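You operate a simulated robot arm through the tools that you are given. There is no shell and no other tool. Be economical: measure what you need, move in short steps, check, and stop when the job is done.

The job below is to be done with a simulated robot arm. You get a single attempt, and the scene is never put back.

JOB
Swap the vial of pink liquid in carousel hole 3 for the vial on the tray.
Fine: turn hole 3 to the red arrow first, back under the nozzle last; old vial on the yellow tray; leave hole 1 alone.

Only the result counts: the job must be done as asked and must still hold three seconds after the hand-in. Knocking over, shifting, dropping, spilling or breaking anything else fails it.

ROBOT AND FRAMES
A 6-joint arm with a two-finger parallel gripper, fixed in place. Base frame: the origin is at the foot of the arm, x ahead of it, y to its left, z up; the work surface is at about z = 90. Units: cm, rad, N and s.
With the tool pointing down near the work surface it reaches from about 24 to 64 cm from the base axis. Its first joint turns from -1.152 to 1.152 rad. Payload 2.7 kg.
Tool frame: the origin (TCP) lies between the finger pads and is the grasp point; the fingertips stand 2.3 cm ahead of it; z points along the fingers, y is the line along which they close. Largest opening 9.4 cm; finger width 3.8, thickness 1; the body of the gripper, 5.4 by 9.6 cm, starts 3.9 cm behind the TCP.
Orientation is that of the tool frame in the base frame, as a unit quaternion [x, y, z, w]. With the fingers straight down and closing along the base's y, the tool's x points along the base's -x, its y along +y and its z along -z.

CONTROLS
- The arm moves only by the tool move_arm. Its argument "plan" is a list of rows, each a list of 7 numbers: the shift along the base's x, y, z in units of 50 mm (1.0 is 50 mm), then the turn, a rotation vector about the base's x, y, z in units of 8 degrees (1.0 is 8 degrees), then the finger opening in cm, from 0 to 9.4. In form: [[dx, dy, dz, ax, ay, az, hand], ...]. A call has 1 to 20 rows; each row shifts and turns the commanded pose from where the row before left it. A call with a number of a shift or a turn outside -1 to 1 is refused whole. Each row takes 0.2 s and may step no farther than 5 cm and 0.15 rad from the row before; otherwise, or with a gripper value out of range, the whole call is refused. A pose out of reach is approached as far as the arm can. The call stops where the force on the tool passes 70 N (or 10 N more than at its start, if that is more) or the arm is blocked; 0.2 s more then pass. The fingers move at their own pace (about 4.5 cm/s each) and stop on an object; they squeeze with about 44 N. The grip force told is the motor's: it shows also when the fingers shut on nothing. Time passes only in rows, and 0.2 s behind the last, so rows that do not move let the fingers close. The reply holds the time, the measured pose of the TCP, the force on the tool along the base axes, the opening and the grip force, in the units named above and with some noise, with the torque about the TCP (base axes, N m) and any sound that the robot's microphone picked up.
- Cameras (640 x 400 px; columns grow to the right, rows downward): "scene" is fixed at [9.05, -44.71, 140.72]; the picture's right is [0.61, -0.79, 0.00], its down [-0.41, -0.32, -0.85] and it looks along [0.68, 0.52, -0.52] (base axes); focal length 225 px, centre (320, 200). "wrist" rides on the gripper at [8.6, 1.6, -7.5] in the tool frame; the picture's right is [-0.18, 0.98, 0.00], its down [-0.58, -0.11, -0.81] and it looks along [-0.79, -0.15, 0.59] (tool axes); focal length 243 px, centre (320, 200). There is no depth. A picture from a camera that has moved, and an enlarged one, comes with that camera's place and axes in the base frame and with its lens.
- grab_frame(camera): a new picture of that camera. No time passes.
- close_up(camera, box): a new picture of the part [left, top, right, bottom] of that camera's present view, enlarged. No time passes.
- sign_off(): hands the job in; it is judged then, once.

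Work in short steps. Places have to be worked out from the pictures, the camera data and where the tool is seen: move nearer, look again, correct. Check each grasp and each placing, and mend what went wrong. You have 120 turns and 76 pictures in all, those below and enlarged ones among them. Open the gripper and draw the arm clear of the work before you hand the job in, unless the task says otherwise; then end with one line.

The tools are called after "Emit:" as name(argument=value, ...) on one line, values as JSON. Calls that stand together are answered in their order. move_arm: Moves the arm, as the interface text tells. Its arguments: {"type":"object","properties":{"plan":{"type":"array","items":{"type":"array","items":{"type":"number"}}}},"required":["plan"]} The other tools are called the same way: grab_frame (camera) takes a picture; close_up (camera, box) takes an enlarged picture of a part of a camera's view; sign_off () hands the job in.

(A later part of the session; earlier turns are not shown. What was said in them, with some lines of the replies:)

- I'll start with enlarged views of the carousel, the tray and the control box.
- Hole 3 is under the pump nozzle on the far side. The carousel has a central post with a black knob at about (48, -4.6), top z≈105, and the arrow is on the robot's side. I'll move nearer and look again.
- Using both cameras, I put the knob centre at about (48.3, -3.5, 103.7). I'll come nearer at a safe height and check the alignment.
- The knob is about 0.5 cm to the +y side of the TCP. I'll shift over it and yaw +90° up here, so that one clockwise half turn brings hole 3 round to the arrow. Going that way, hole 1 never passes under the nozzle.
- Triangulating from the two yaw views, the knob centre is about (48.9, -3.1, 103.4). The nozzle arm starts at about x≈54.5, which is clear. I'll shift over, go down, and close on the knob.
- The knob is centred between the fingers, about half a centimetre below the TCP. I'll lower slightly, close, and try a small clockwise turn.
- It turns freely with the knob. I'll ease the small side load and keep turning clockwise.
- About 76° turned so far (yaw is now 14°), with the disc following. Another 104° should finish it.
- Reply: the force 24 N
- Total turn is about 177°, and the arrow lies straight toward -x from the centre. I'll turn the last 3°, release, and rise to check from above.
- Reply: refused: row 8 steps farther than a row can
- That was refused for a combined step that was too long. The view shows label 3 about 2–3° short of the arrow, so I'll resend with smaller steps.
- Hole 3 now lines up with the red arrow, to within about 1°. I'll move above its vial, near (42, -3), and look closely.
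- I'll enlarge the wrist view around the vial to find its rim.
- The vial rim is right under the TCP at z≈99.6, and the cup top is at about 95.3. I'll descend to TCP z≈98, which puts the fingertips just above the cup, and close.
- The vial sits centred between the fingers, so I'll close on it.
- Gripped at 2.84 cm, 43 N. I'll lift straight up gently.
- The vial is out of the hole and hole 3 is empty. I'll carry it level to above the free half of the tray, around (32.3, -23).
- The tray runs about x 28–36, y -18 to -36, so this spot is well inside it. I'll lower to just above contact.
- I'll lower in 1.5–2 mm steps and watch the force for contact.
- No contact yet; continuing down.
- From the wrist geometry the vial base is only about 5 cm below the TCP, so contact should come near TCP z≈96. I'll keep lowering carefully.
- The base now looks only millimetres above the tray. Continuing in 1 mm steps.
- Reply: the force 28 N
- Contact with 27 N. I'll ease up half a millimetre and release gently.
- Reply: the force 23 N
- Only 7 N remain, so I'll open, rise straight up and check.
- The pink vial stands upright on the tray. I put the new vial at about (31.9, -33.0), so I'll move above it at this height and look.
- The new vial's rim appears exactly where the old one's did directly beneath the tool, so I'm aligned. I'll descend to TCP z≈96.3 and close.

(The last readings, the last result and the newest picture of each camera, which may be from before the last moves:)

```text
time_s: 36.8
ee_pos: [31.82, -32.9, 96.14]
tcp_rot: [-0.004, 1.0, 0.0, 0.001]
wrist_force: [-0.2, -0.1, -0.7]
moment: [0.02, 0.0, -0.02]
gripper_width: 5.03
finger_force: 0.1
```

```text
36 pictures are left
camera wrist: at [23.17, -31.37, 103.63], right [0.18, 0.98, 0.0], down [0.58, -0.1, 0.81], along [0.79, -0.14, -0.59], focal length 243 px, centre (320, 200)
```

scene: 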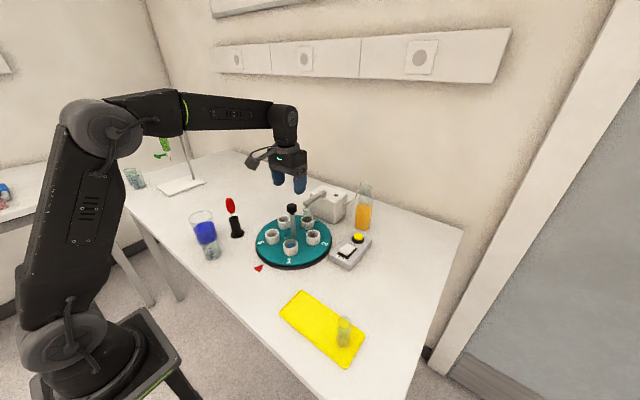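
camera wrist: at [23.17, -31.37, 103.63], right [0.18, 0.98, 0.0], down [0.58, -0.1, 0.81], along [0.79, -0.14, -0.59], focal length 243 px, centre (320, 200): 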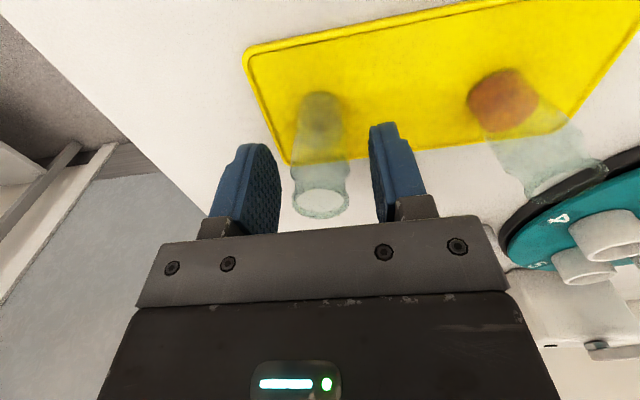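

Centred between the fingers. I'll close, then lift gently.

Emit:
move_arm(plan=[[0, 0, 0, 0, 0, 0, 3.5], [0, 0, 0, 0, 0, 0, 1.5], [0, 0, 0, 0, 0, 0, 1.5], [0, 0, 0, 0, 0, 0, 1.5], [0, 0, 0.1, 0, 0, 0, 1.5], [0, 0, 0.3, 0, 0, 0, 1.5], [0, 0, 0.5, 0, 0, 0, 1.5], [0, 0, 0.6, 0, 0, 0, 1.5], [0, 0, 0.5, 0, 0, 0, 1.5], [0, 0, 0.3, 0, 0, 0, 1.5], [0, 0, 0, 0, 0, 0, 1.5]])

Emit:
grab_frame(camera="wrist")

Emit:
grab_frame(camera="scene")

```text
time_s: 39.2
ee_pos: [31.86, -32.9, 107.79]
tcp_rot: [-0.004, 1.0, 0.0, 0.0]
wrist_force: [0.4, -0.5, -0.8]
moment: [0.01, -0.02, 0.01]
gripper_width: 2.8
finger_force: 44.0
```

```text
35 pictures are left
camera wrist: at [23.14, -31.39, 115.16], right [0.18, 0.98, 0.0], down [0.58, -0.1, 0.81], along [0.79, -0.14, -0.59], focal length 243 px, centre (320, 200)
```

wrist: 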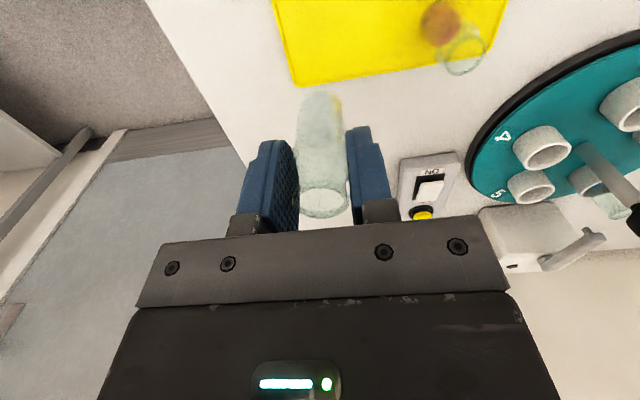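

```text
34 pictures are left
```

scene: 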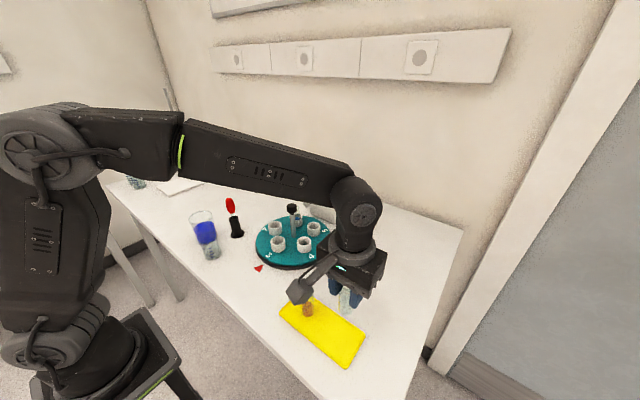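

The new vial is held, and the pink one is undisturbed. I'll raise a little and carry it back above hole 3 at (41.95, -2.95).

Emit:
move_arm(plan=[[0.1, 0.1, 0.4, 0, 0, 0, 1.5], [0.3, 0.3, 0, 0, 0, 0, 1.5], [0.4, 0.45, 0, 0, 0, 0, 1.5], [0.3, 0.5, 0, 0, 0, 0, 1.5], [0.2, 0.55, 0, 0, 0, 0, 1.5], [0.2, 0.6, 0, 0, 0, 0, 1.5], [0.2, 0.6, 0, 0, 0, 0, 1.5], [0.2, 0.6, 0, 0, 0, 0, 1.5], [0.12, 0.6, 0, 0, 0, 0, 1.5], [0, 0.6, 0, 0, 0, 0, 1.5], [0, 0.5, 0, 0, 0, 0, 1.5], [0, 0.39, 0, 0, 0, 0, 1.5], [0, 0.2, 0, 0, 0, 0, 1.5], [0, 0, 0, 0, 0, 0, 1.5]])

Emit:
grab_frame(camera="wrist")

Emit:
close_up(camera="scene", box=[240, 150, 380, 280])

```text
time_s: 42.2
ee_pos: [41.94, -2.89, 109.71]
tcp_rot: [-0.004, 1.0, 0.0, 0.0]
wrist_force: [0.3, -0.3, -0.7]
moment: [0.01, 0.03, 0.02]
gripper_width: 2.8
finger_force: 44.2
```

```text
33 pictures are left
camera wrist: at [33.29, -1.32, 117.14], right [0.18, 0.98, 0.0], down [0.58, -0.11, 0.81], along [0.79, -0.14, -0.59], focal length 243 px, centre (320, 200)
```

wrist: 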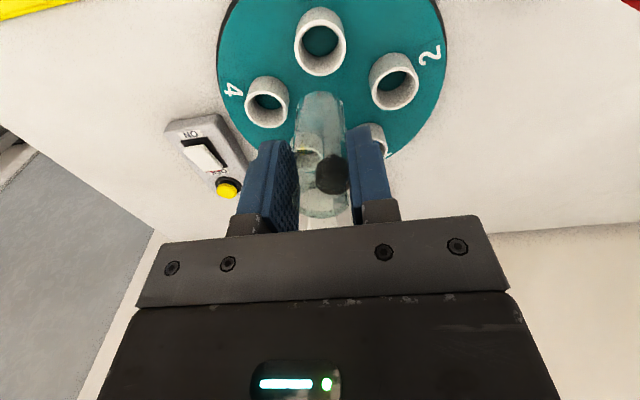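

```text
3.08 times, centred on (310, 215) of scene
camera zoom: at [9.05, -44.71, 140.72], right [0.61, -0.79, 0.0], down [-0.41, -0.32, -0.85], along [0.68, 0.52, -0.52], focal length 692 px, centre (351, 154)
```

zoom: 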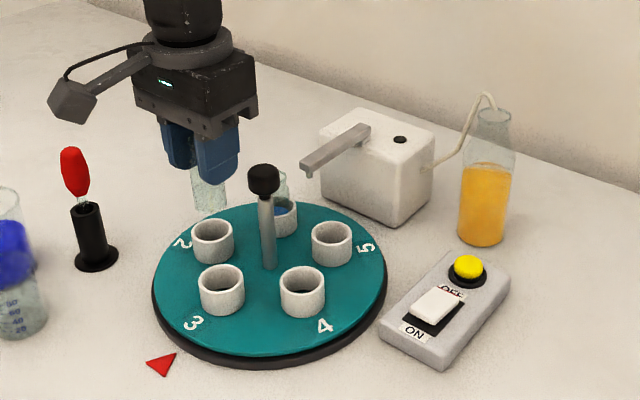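

The hole is in line with the held vial, matching the view from after the lift. I'll lower to just above the cup and verify.

Emit:
move_arm(plan=[[0, 0, -0.4, 0, 0, 0, 1.5], [0, 0, -0.5, 0, 0, 0, 1.5], [0, 0, -0.4, 0, 0, 0, 1.5], [0, 0, -0.2, 0, 0, 0, 1.5], [0, 0, 0, 0, 0, 0, 1.5]])

Emit:
close_up(camera="wrist", box=[250, 30, 400, 230])

Emit:
close_up(camera="scene", box=[250, 170, 330, 250])

```text
time_s: 43.4
ee_pos: [42.0, -2.94, 102.21]
tcp_rot: [-0.003, 1.0, 0.0, 0.001]
wrist_force: [0.3, -0.5, 0.3]
moment: [0.0, 0.0, 0.04]
gripper_width: 2.81
finger_force: 43.7
```

```text
2.00 times, centred on (325, 130) of wrist
camera zoom: at [33.34, -1.36, 109.59], right [0.18, 0.98, 0.0], down [0.58, -0.1, 0.81], along [0.79, -0.14, -0.59], focal length 485 px, centre (310, 340)
```

zoom: 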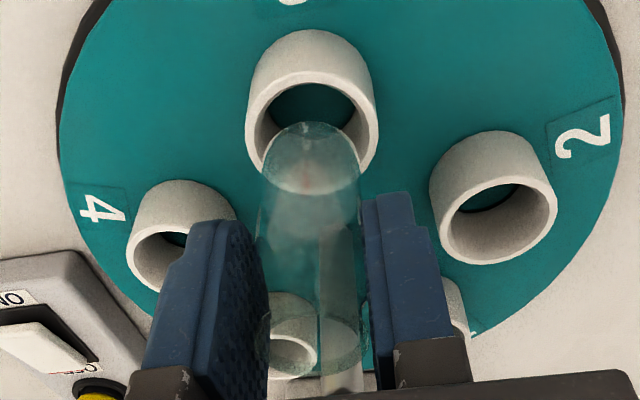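

```text
5.00 times, centred on (290, 210) of scene
camera zoom: at [9.05, -44.71, 140.72], right [0.61, -0.79, 0.0], down [-0.41, -0.32, -0.85], along [0.68, 0.52, -0.52], focal length 1124 px, centre (470, 150)
```

zoom: 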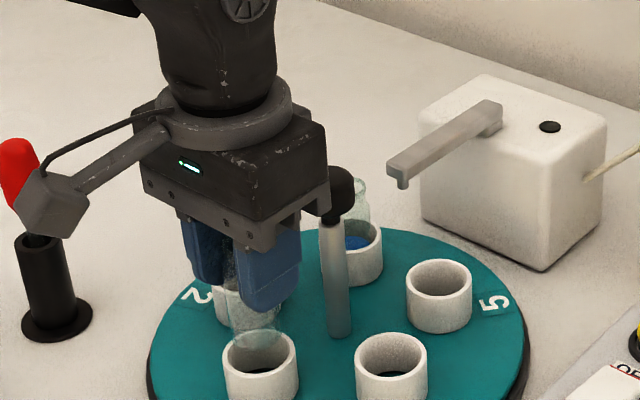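

It's laterally in line and the base is still just above the cup. I'll lower into the hole in small steps.

Emit:
move_arm(plan=[[0, 0, -0.1, 0, 0, 0, 1.5], [0, 0, -0.1, 0, 0, 0, 1.5], [0, 0, -0.1, 0, 0, 0, 1.5], [0, 0, -0.1, 0, 0, 0, 1.5], [0, 0, -0.1, 0, 0, 0, 1.5], [0, 0, -0.1, 0, 0, 0, 1.5], [0, 0, -0.08, 0, 0, 0, 1.5], [0, 0, 0, 0, 0, 0, 1.5]])

Emit:
close_up(camera="wrist", box=[250, 30, 400, 230])

```text
time_s: 45.2
ee_pos: [41.98, -2.96, 98.76]
tcp_rot: [-0.003, 1.0, 0.0, 0.0]
wrist_force: [0.0, 0.1, -0.5]
moment: [0.03, -0.03, 0.01]
gripper_width: 2.81
finger_force: 44.0
```

```text
2.00 times, centred on (325, 130) of wrist
camera zoom: at [33.29, -1.39, 106.21], right [0.18, 0.98, 0.0], down [0.58, -0.1, 0.81], along [0.79, -0.14, -0.59], focal length 485 px, centre (310, 340)
```

zoom: 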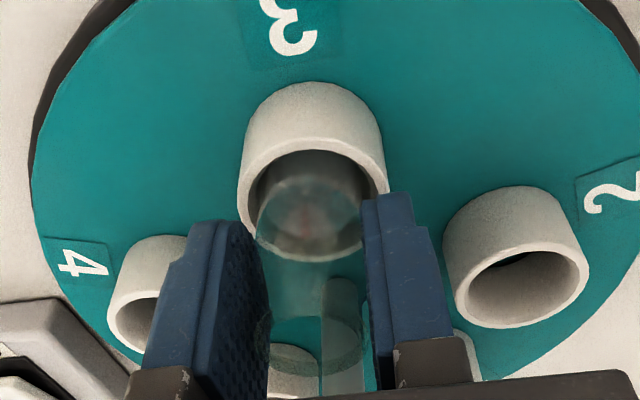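

The vial is inside the cup with no side force. I'll lower the last part until it touches.

Emit:
move_arm(plan=[[0, 0, -0.06, 0, 0, 0, 1.5], [0, 0, -0.04, 0, 0, 0, 1.5], [0, 0, -0.03, 0, 0, 0, 1.5], [0, 0, -0.02, 0, 0, 0, 1.5], [0, 0, 0, 0, 0, 0, 1.5]])

```text
time_s: 46.4
ee_pos: [42.01, -2.96, 98.1]
tcp_rot: [-0.003, 1.0, 0.0, 0.0]
wrist_force: [-0.2, -1.0, -0.9]
moment: [0.01, -0.02, 0.02]
gripper_width: 2.82
finger_force: 44.2
```

Emit:
move_arm(plan=[[0, 0, -0.02, 0, 0, 0, 1.5], [0, 0, -0.02, 0, 0, 0, 1.5], [0, 0, 0, 0, 0, 0, 1.5]])

```text
time_s: 47.2
ee_pos: [42.05, -3.08, 98.01]
tcp_rot: [-0.004, 1.0, 0.0, 0.001]
wrist_force: [-1.3, 0.7, 3.9]
moment: [0.03, 0.07, 0.03]
gripper_width: 2.83
finger_force: 44.0
```

Light contact (4 N) at z≈98, the same height as the old vial, so it is seated. I'll release and rise.

Emit:
move_arm(plan=[[0, 0, 0, 0, 0, 0, 3.2], [0, 0, 0, 0, 0, 0, 4.5], [0, 0, 0, 0, 0, 0, 5], [0, 0, 0.3, 0, 0, 0, 5], [0, 0, 0.5, 0, 0, 0, 5], [0, 0, 0.6, 0, 0, 0, 5], [0, 0, 0.7, 0, 0, 0, 5], [0, 0, 0.6, 0, 0, 0, 5], [0, 0, 0, 0, 0, 0, 5]])

Emit:
grab_frame(camera="wrist")

Emit:
close_up(camera="scene", box=[240, 170, 380, 280])

```text
time_s: 49.2
ee_pos: [41.84, -2.91, 111.48]
tcp_rot: [-0.003, 1.0, 0.0, 0.0]
wrist_force: [-0.2, -0.4, 0.6]
moment: [-0.03, 0.02, -0.01]
gripper_width: 5.02
finger_force: 0.0
```

```text
28 pictures are left
camera wrist: at [33.26, -1.32, 118.83], right [0.18, 0.98, 0.0], down [0.58, -0.1, 0.81], along [0.79, -0.14, -0.59], focal length 243 px, centre (320, 200)
```

wrist: 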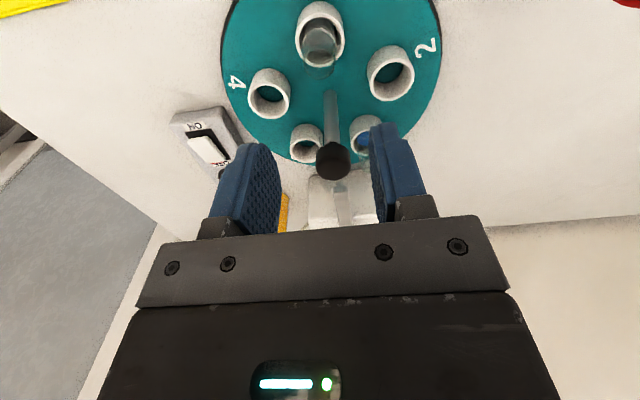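

```text
3.64 times, centred on (310, 225) of scene
camera zoom: at [9.04, -44.71, 140.72], right [0.61, -0.79, 0.0], down [-0.41, -0.32, -0.85], along [0.68, 0.52, -0.52], focal length 818 px, centre (356, 109)
```

zoom: 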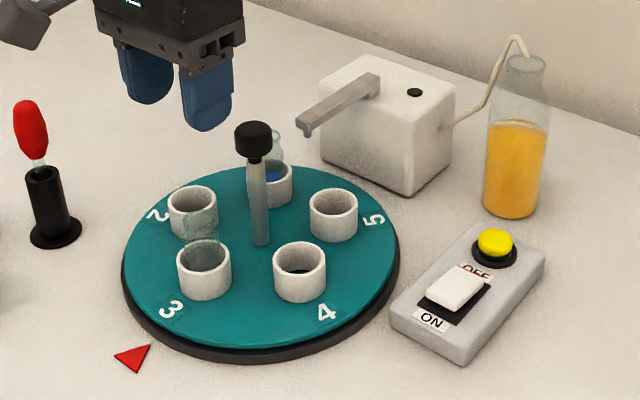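

The new vial is seated in hole 3. Next I move over the knob and yaw to -90° up high.

Emit:
move_arm(plan=[[0.4, 0, 0.25, 0, 0, -1, 5], [0.5, 0, 0, 0, 0, -1, 5], [0.5, -0.02, 0, 0, 0, -1, 5], [0.02, 0, 0, 0, 0, -1, 5], [0, 0, 0, 0, 0, -1, 5], [0, 0, 0, 0, 0, -1, 5], [0, 0, 0, 0, 0, -1, 5], [0, 0, 0, 0, 0, -1, 5], [0, 0, 0, 0, 0, -1, 5], [0, 0, 0, 0, 0, -1, 5], [0, 0, 0, 0, 0, -1, 5], [0, 0, 0, 0, 0, -0.3, 5], [0, 0, 0, 0, 0, 0, 5]])

Emit:
grab_frame(camera="wrist")

```text
time_s: 52.0
ee_pos: [49.07, -3.1, 112.57]
tcp_rot: [0.708, 0.707, 0.0, -0.001]
wrist_force: [-0.6, 0.4, -0.1]
moment: [0.01, -0.01, 0.03]
gripper_width: 4.99
finger_force: 0.1
```

```text
26 pictures are left
camera wrist: at [50.66, 5.64, 120.0], right [0.98, -0.19, 0.0], down [-0.11, -0.58, 0.81], along [-0.15, -0.79, -0.59], focal length 243 px, centre (320, 200)
```

wrist: 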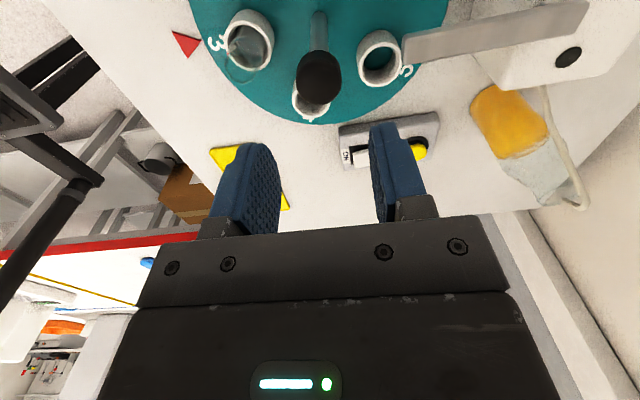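

The knob is centred under the tool. I'll descend, grip it, and turn counter-clockwise back, starting with part of the turn.

Emit:
move_arm(plan=[[0, 0, -0.5, 0, 0, 0, 5], [0, 0, -0.5, 0, 0, 0, 5], [0, 0, -0.5, 0, 0, 0, 5], [0, 0, -0.33, 0, 0, 0, 5], [0, 0, 0, 0, 0, 0, 3.5], [0, 0, 0, 0, 0, 0, 1], [0, 0, 0, 0, 0, 0, 1], [0, 0, 0, 0, 0, 0.4, 1], [0, 0, 0, 0, 0, 0.7, 1], [0, 0, 0, 0, 0, 0.9, 1], [0, 0, 0, 0, 0, 0.9, 1], [0, 0, 0, 0, 0, 0.9, 1], [0, 0, 0, 0, 0, 0, 1]])

Emit:
close_up(camera="scene", box=[240, 150, 380, 280])

```text
time_s: 54.8
ee_pos: [49.12, -3.24, 103.51]
tcp_rot: [0.496, 0.868, 0.0, 0.0]
wrist_force: [-4.8, -3.6, -7.5]
moment: [-0.31, -0.12, 0.06]
gripper_width: 3.17
finger_force: 44.9
```

```text
3.08 times, centred on (310, 215) of scene
camera zoom: at [9.04, -44.72, 140.72], right [0.61, -0.79, 0.0], down [-0.41, -0.32, -0.85], along [0.68, 0.52, -0.52], focal length 692 px, centre (351, 154)
```

zoom: 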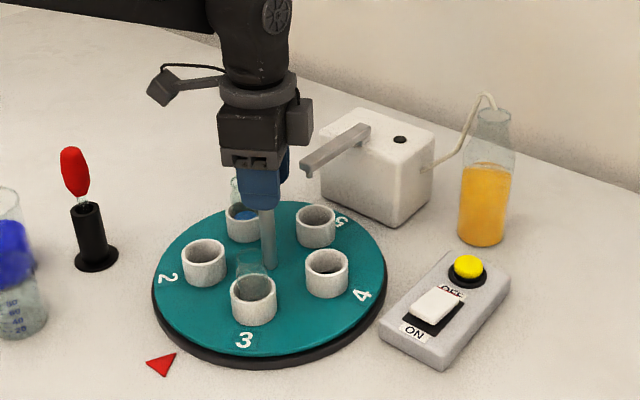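

It follows (yaw is now -59.5°). Continuing counter-clockwise.

Emit:
move_arm(plan=[[0, 0, 0, 0, 0, 0.9, 1], [0, 0, 0, 0, 0, 0.9, 1], [0, 0, 0, 0, 0, 0.9, 1], [0, 0, 0, 0, 0, 0.9, 1], [0, 0, 0, 0, 0, 0.9, 1], [0, 0, 0, 0, 0, 0.9, 1], [0, 0, 0, 0, 0, 0.9, 1], [0, 0, 0, 0, 0, 0.9, 1], [0, 0, 0, 0, 0, 0.9, 1], [0, 0, 0, 0, 0, 0.9, 1], [0, 0, 0, 0, 0, 0.9, 1], [0, 0, 0, 0, 0, 0.9, 1], [0, 0, 0, 0, 0, 0.9, 1], [0, 0, 0, 0, 0, 0.9, 1], [0, 0, 0, 0, 0, 0.9, 1], [0, 0, 0, 0, 0, 0.9, 1], [0, 0, 0, 0, 0, 0, 1]])

Emit:
close_up(camera="scene", box=[240, 150, 380, 280])

```text
time_s: 58.4
ee_pos: [49.08, -2.89, 103.35]
tcp_rot: [-0.468, 0.884, 0.001, 0.0]
wrist_force: [5.0, 23.6, -8.0]
moment: [-0.35, -0.49, -0.04]
gripper_width: 3.18
finger_force: 45.2
```

```text
3.08 times, centred on (310, 215) of scene
camera zoom: at [9.07, -44.64, 140.74], right [0.61, -0.79, 0.0], down [-0.41, -0.32, -0.85], along [0.68, 0.52, -0.52], focal length 692 px, centre (351, 154)
```

zoom: 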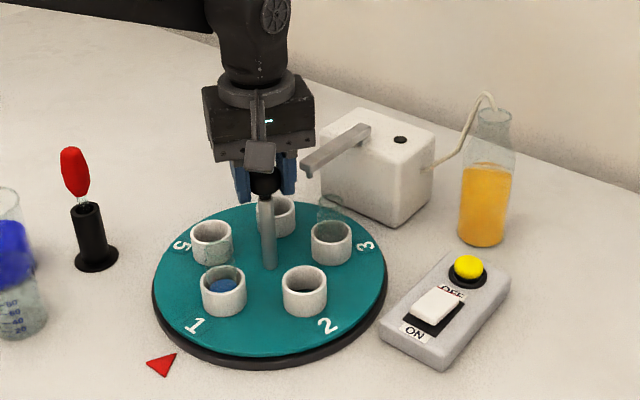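

Yaw is at 55.8°, with about 34° left. I'll bring the vial under the nozzle.

Emit:
move_arm(plan=[[0, 0.02, 0, 0, 0, 0.8, 1], [0, 0.01, 0, 0, 0, 0.8, 1], [0, 0, 0, 0, 0, 0.8, 1], [0, 0, 0, 0, 0, 0.8, 1], [0, 0, 0, 0, 0, 0.6, 1], [0, 0, 0, 0, 0, 0.4, 1], [0, 0, 0, 0, 0, 0, 1]])

Emit:
close_up(camera="scene", box=[240, 150, 380, 280])

Emit:
grab_frame(camera="wrist")

```text
time_s: 60.0
ee_pos: [48.91, -2.74, 103.44]
tcp_rot: [-0.703, 0.711, 0.002, 0.0]
wrist_force: [-10.4, 19.8, -2.9]
moment: [-0.08, -0.42, 0.07]
gripper_width: 3.16
finger_force: 44.6
```

```text
3.08 times, centred on (310, 215) of scene
camera zoom: at [9.02, -44.65, 140.74], right [0.61, -0.79, 0.0], down [-0.41, -0.32, -0.85], along [0.68, 0.52, -0.52], focal length 692 px, centre (351, 154)
```

zoom: 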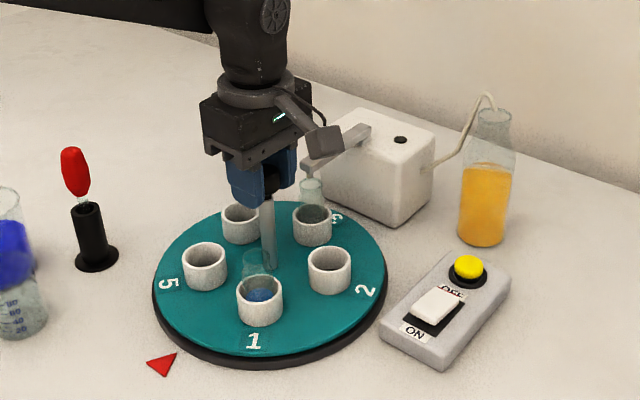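

```text
22 pictures are left
camera wrist: at [47.27, -11.43, 110.83], right [-0.98, 0.2, 0.0], down [0.12, 0.58, 0.81], along [0.16, 0.79, -0.59], focal length 243 px, centre (320, 200)
```

wrist: 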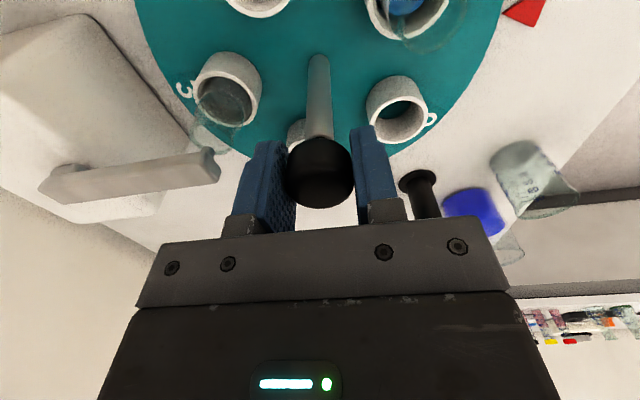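

This nearly matches the original picture; labels 1 and 3 are about 1° short. I'll nudge +1°, ease the side load, release, and rise.

Emit:
move_arm(plan=[[0, 0.02, 0, 0, 0, 0.13, 1], [0, 0, 0, 0, 0, 0, 1], [0, 0, 0, 0, 0, 0, 3.5], [0, 0, 0, 0, 0, 0, 5], [0, 0, 0, 0, 0, 0, 5], [0, 0, 0.3, 0, 0, 0, 5], [0, 0, 0.6, 0, 0, 0, 5], [0, 0, 0.8, 0, 0, 0, 5], [0, 0, 0.6, 0, 0, 0, 5], [0, 0, 0, 0, 0, 0, 5]])

Emit:
close_up(camera="scene", box=[230, 170, 390, 280])

Emit:
grab_frame(camera="wrist")

```text
time_s: 62.2
ee_pos: [49.14, -2.93, 115.05]
tcp_rot: [0.709, -0.705, 0.0, 0.001]
wrist_force: [0.3, 0.6, 0.5]
moment: [-0.04, -0.02, -0.02]
gripper_width: 5.01
finger_force: 0.1
```

```text
3.64 times, centred on (310, 225) of scene
camera zoom: at [9.04, -44.71, 140.72], right [0.61, -0.79, 0.0], down [-0.41, -0.32, -0.85], along [0.68, 0.52, -0.52], focal length 818 px, centre (356, 109)
```

zoom: 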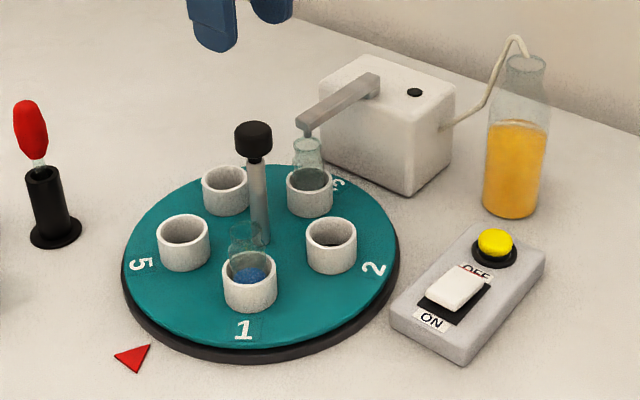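

```text
20 pictures are left
camera wrist: at [47.49, -11.52, 122.41], right [-0.98, 0.18, 0.0], down [0.11, 0.58, 0.81], along [0.14, 0.79, -0.59], focal length 243 px, centre (320, 200)
```

wrist: 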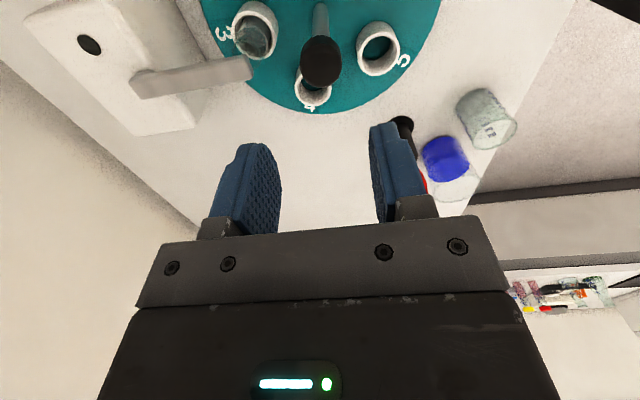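

The carousel now matches the starting picture, with the new vial in hole 3 under the nozzle. I'll draw the arm back clear and take a last overview.

Emit:
move_arm(plan=[[-0.6, 0, 0.6, 0, 0, -0.9, 5], [-0.6, 0, 0.6, 0, 0, -0.9, 5], [-0.6, 0, 0.5, 0, 0, -0.9, 5], [-0.6, 0, 0.3, 0, 0, -0.9, 5], [-0.6, 0, 0, 0, 0, -0.9, 5], [0, 0, 0, 0, 0, -0.9, 5], [0, 0, 0, 0, 0, -0.9, 5], [0, 0, 0, 0, 0, -0.9, 5], [0, 0, 0, 0, 0, 0, 5]])

Emit:
grab_frame(camera="scene")

Emit:
close_up(camera="scene", box=[240, 200, 400, 370])

```text
time_s: 64.2
ee_pos: [34.07, -2.86, 124.91]
tcp_rot: [-0.281, 0.96, 0.001, 0.0]
wrist_force: [-0.5, 0.2, -0.5]
moment: [0.0, 0.0, -0.02]
gripper_width: 5.02
finger_force: 0.1
```

```text
19 pictures are left
```

scene: 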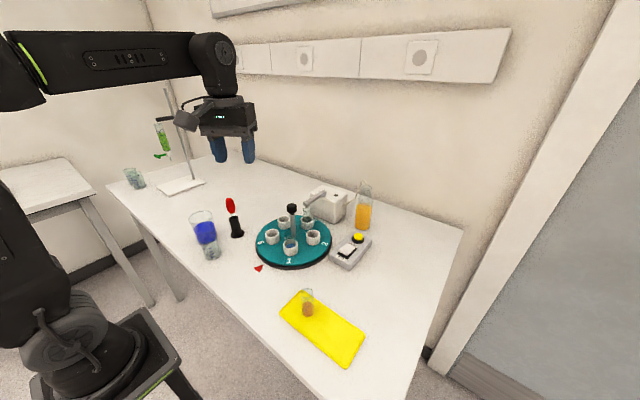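

```text
2.35 times, centred on (320, 285) of scene
camera zoom: at [9.04, -44.71, 140.72], right [0.61, -0.79, 0.0], down [-0.41, -0.32, -0.85], along [0.68, 0.52, -0.52], focal length 529 px, centre (320, 0)
```

zoom: 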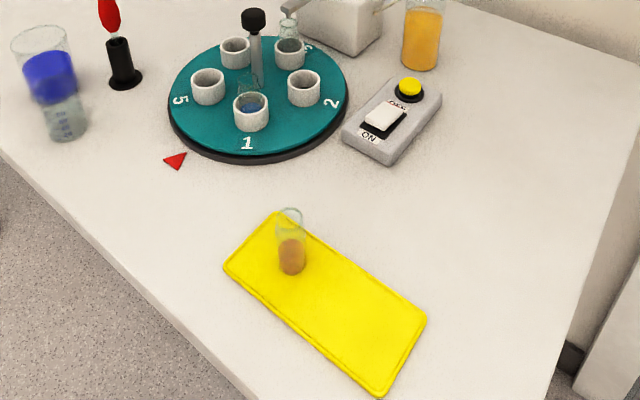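

Everything is in place and the arm is clear, so I'm handing in.

Emit:
sign_off()

```text
The job is handed in.
```

The vials are swapped: the tray vial is in hole 3, back under the nozzle; the pink vial stands upright on the yellow tray; and hole 1's vial was not touched.
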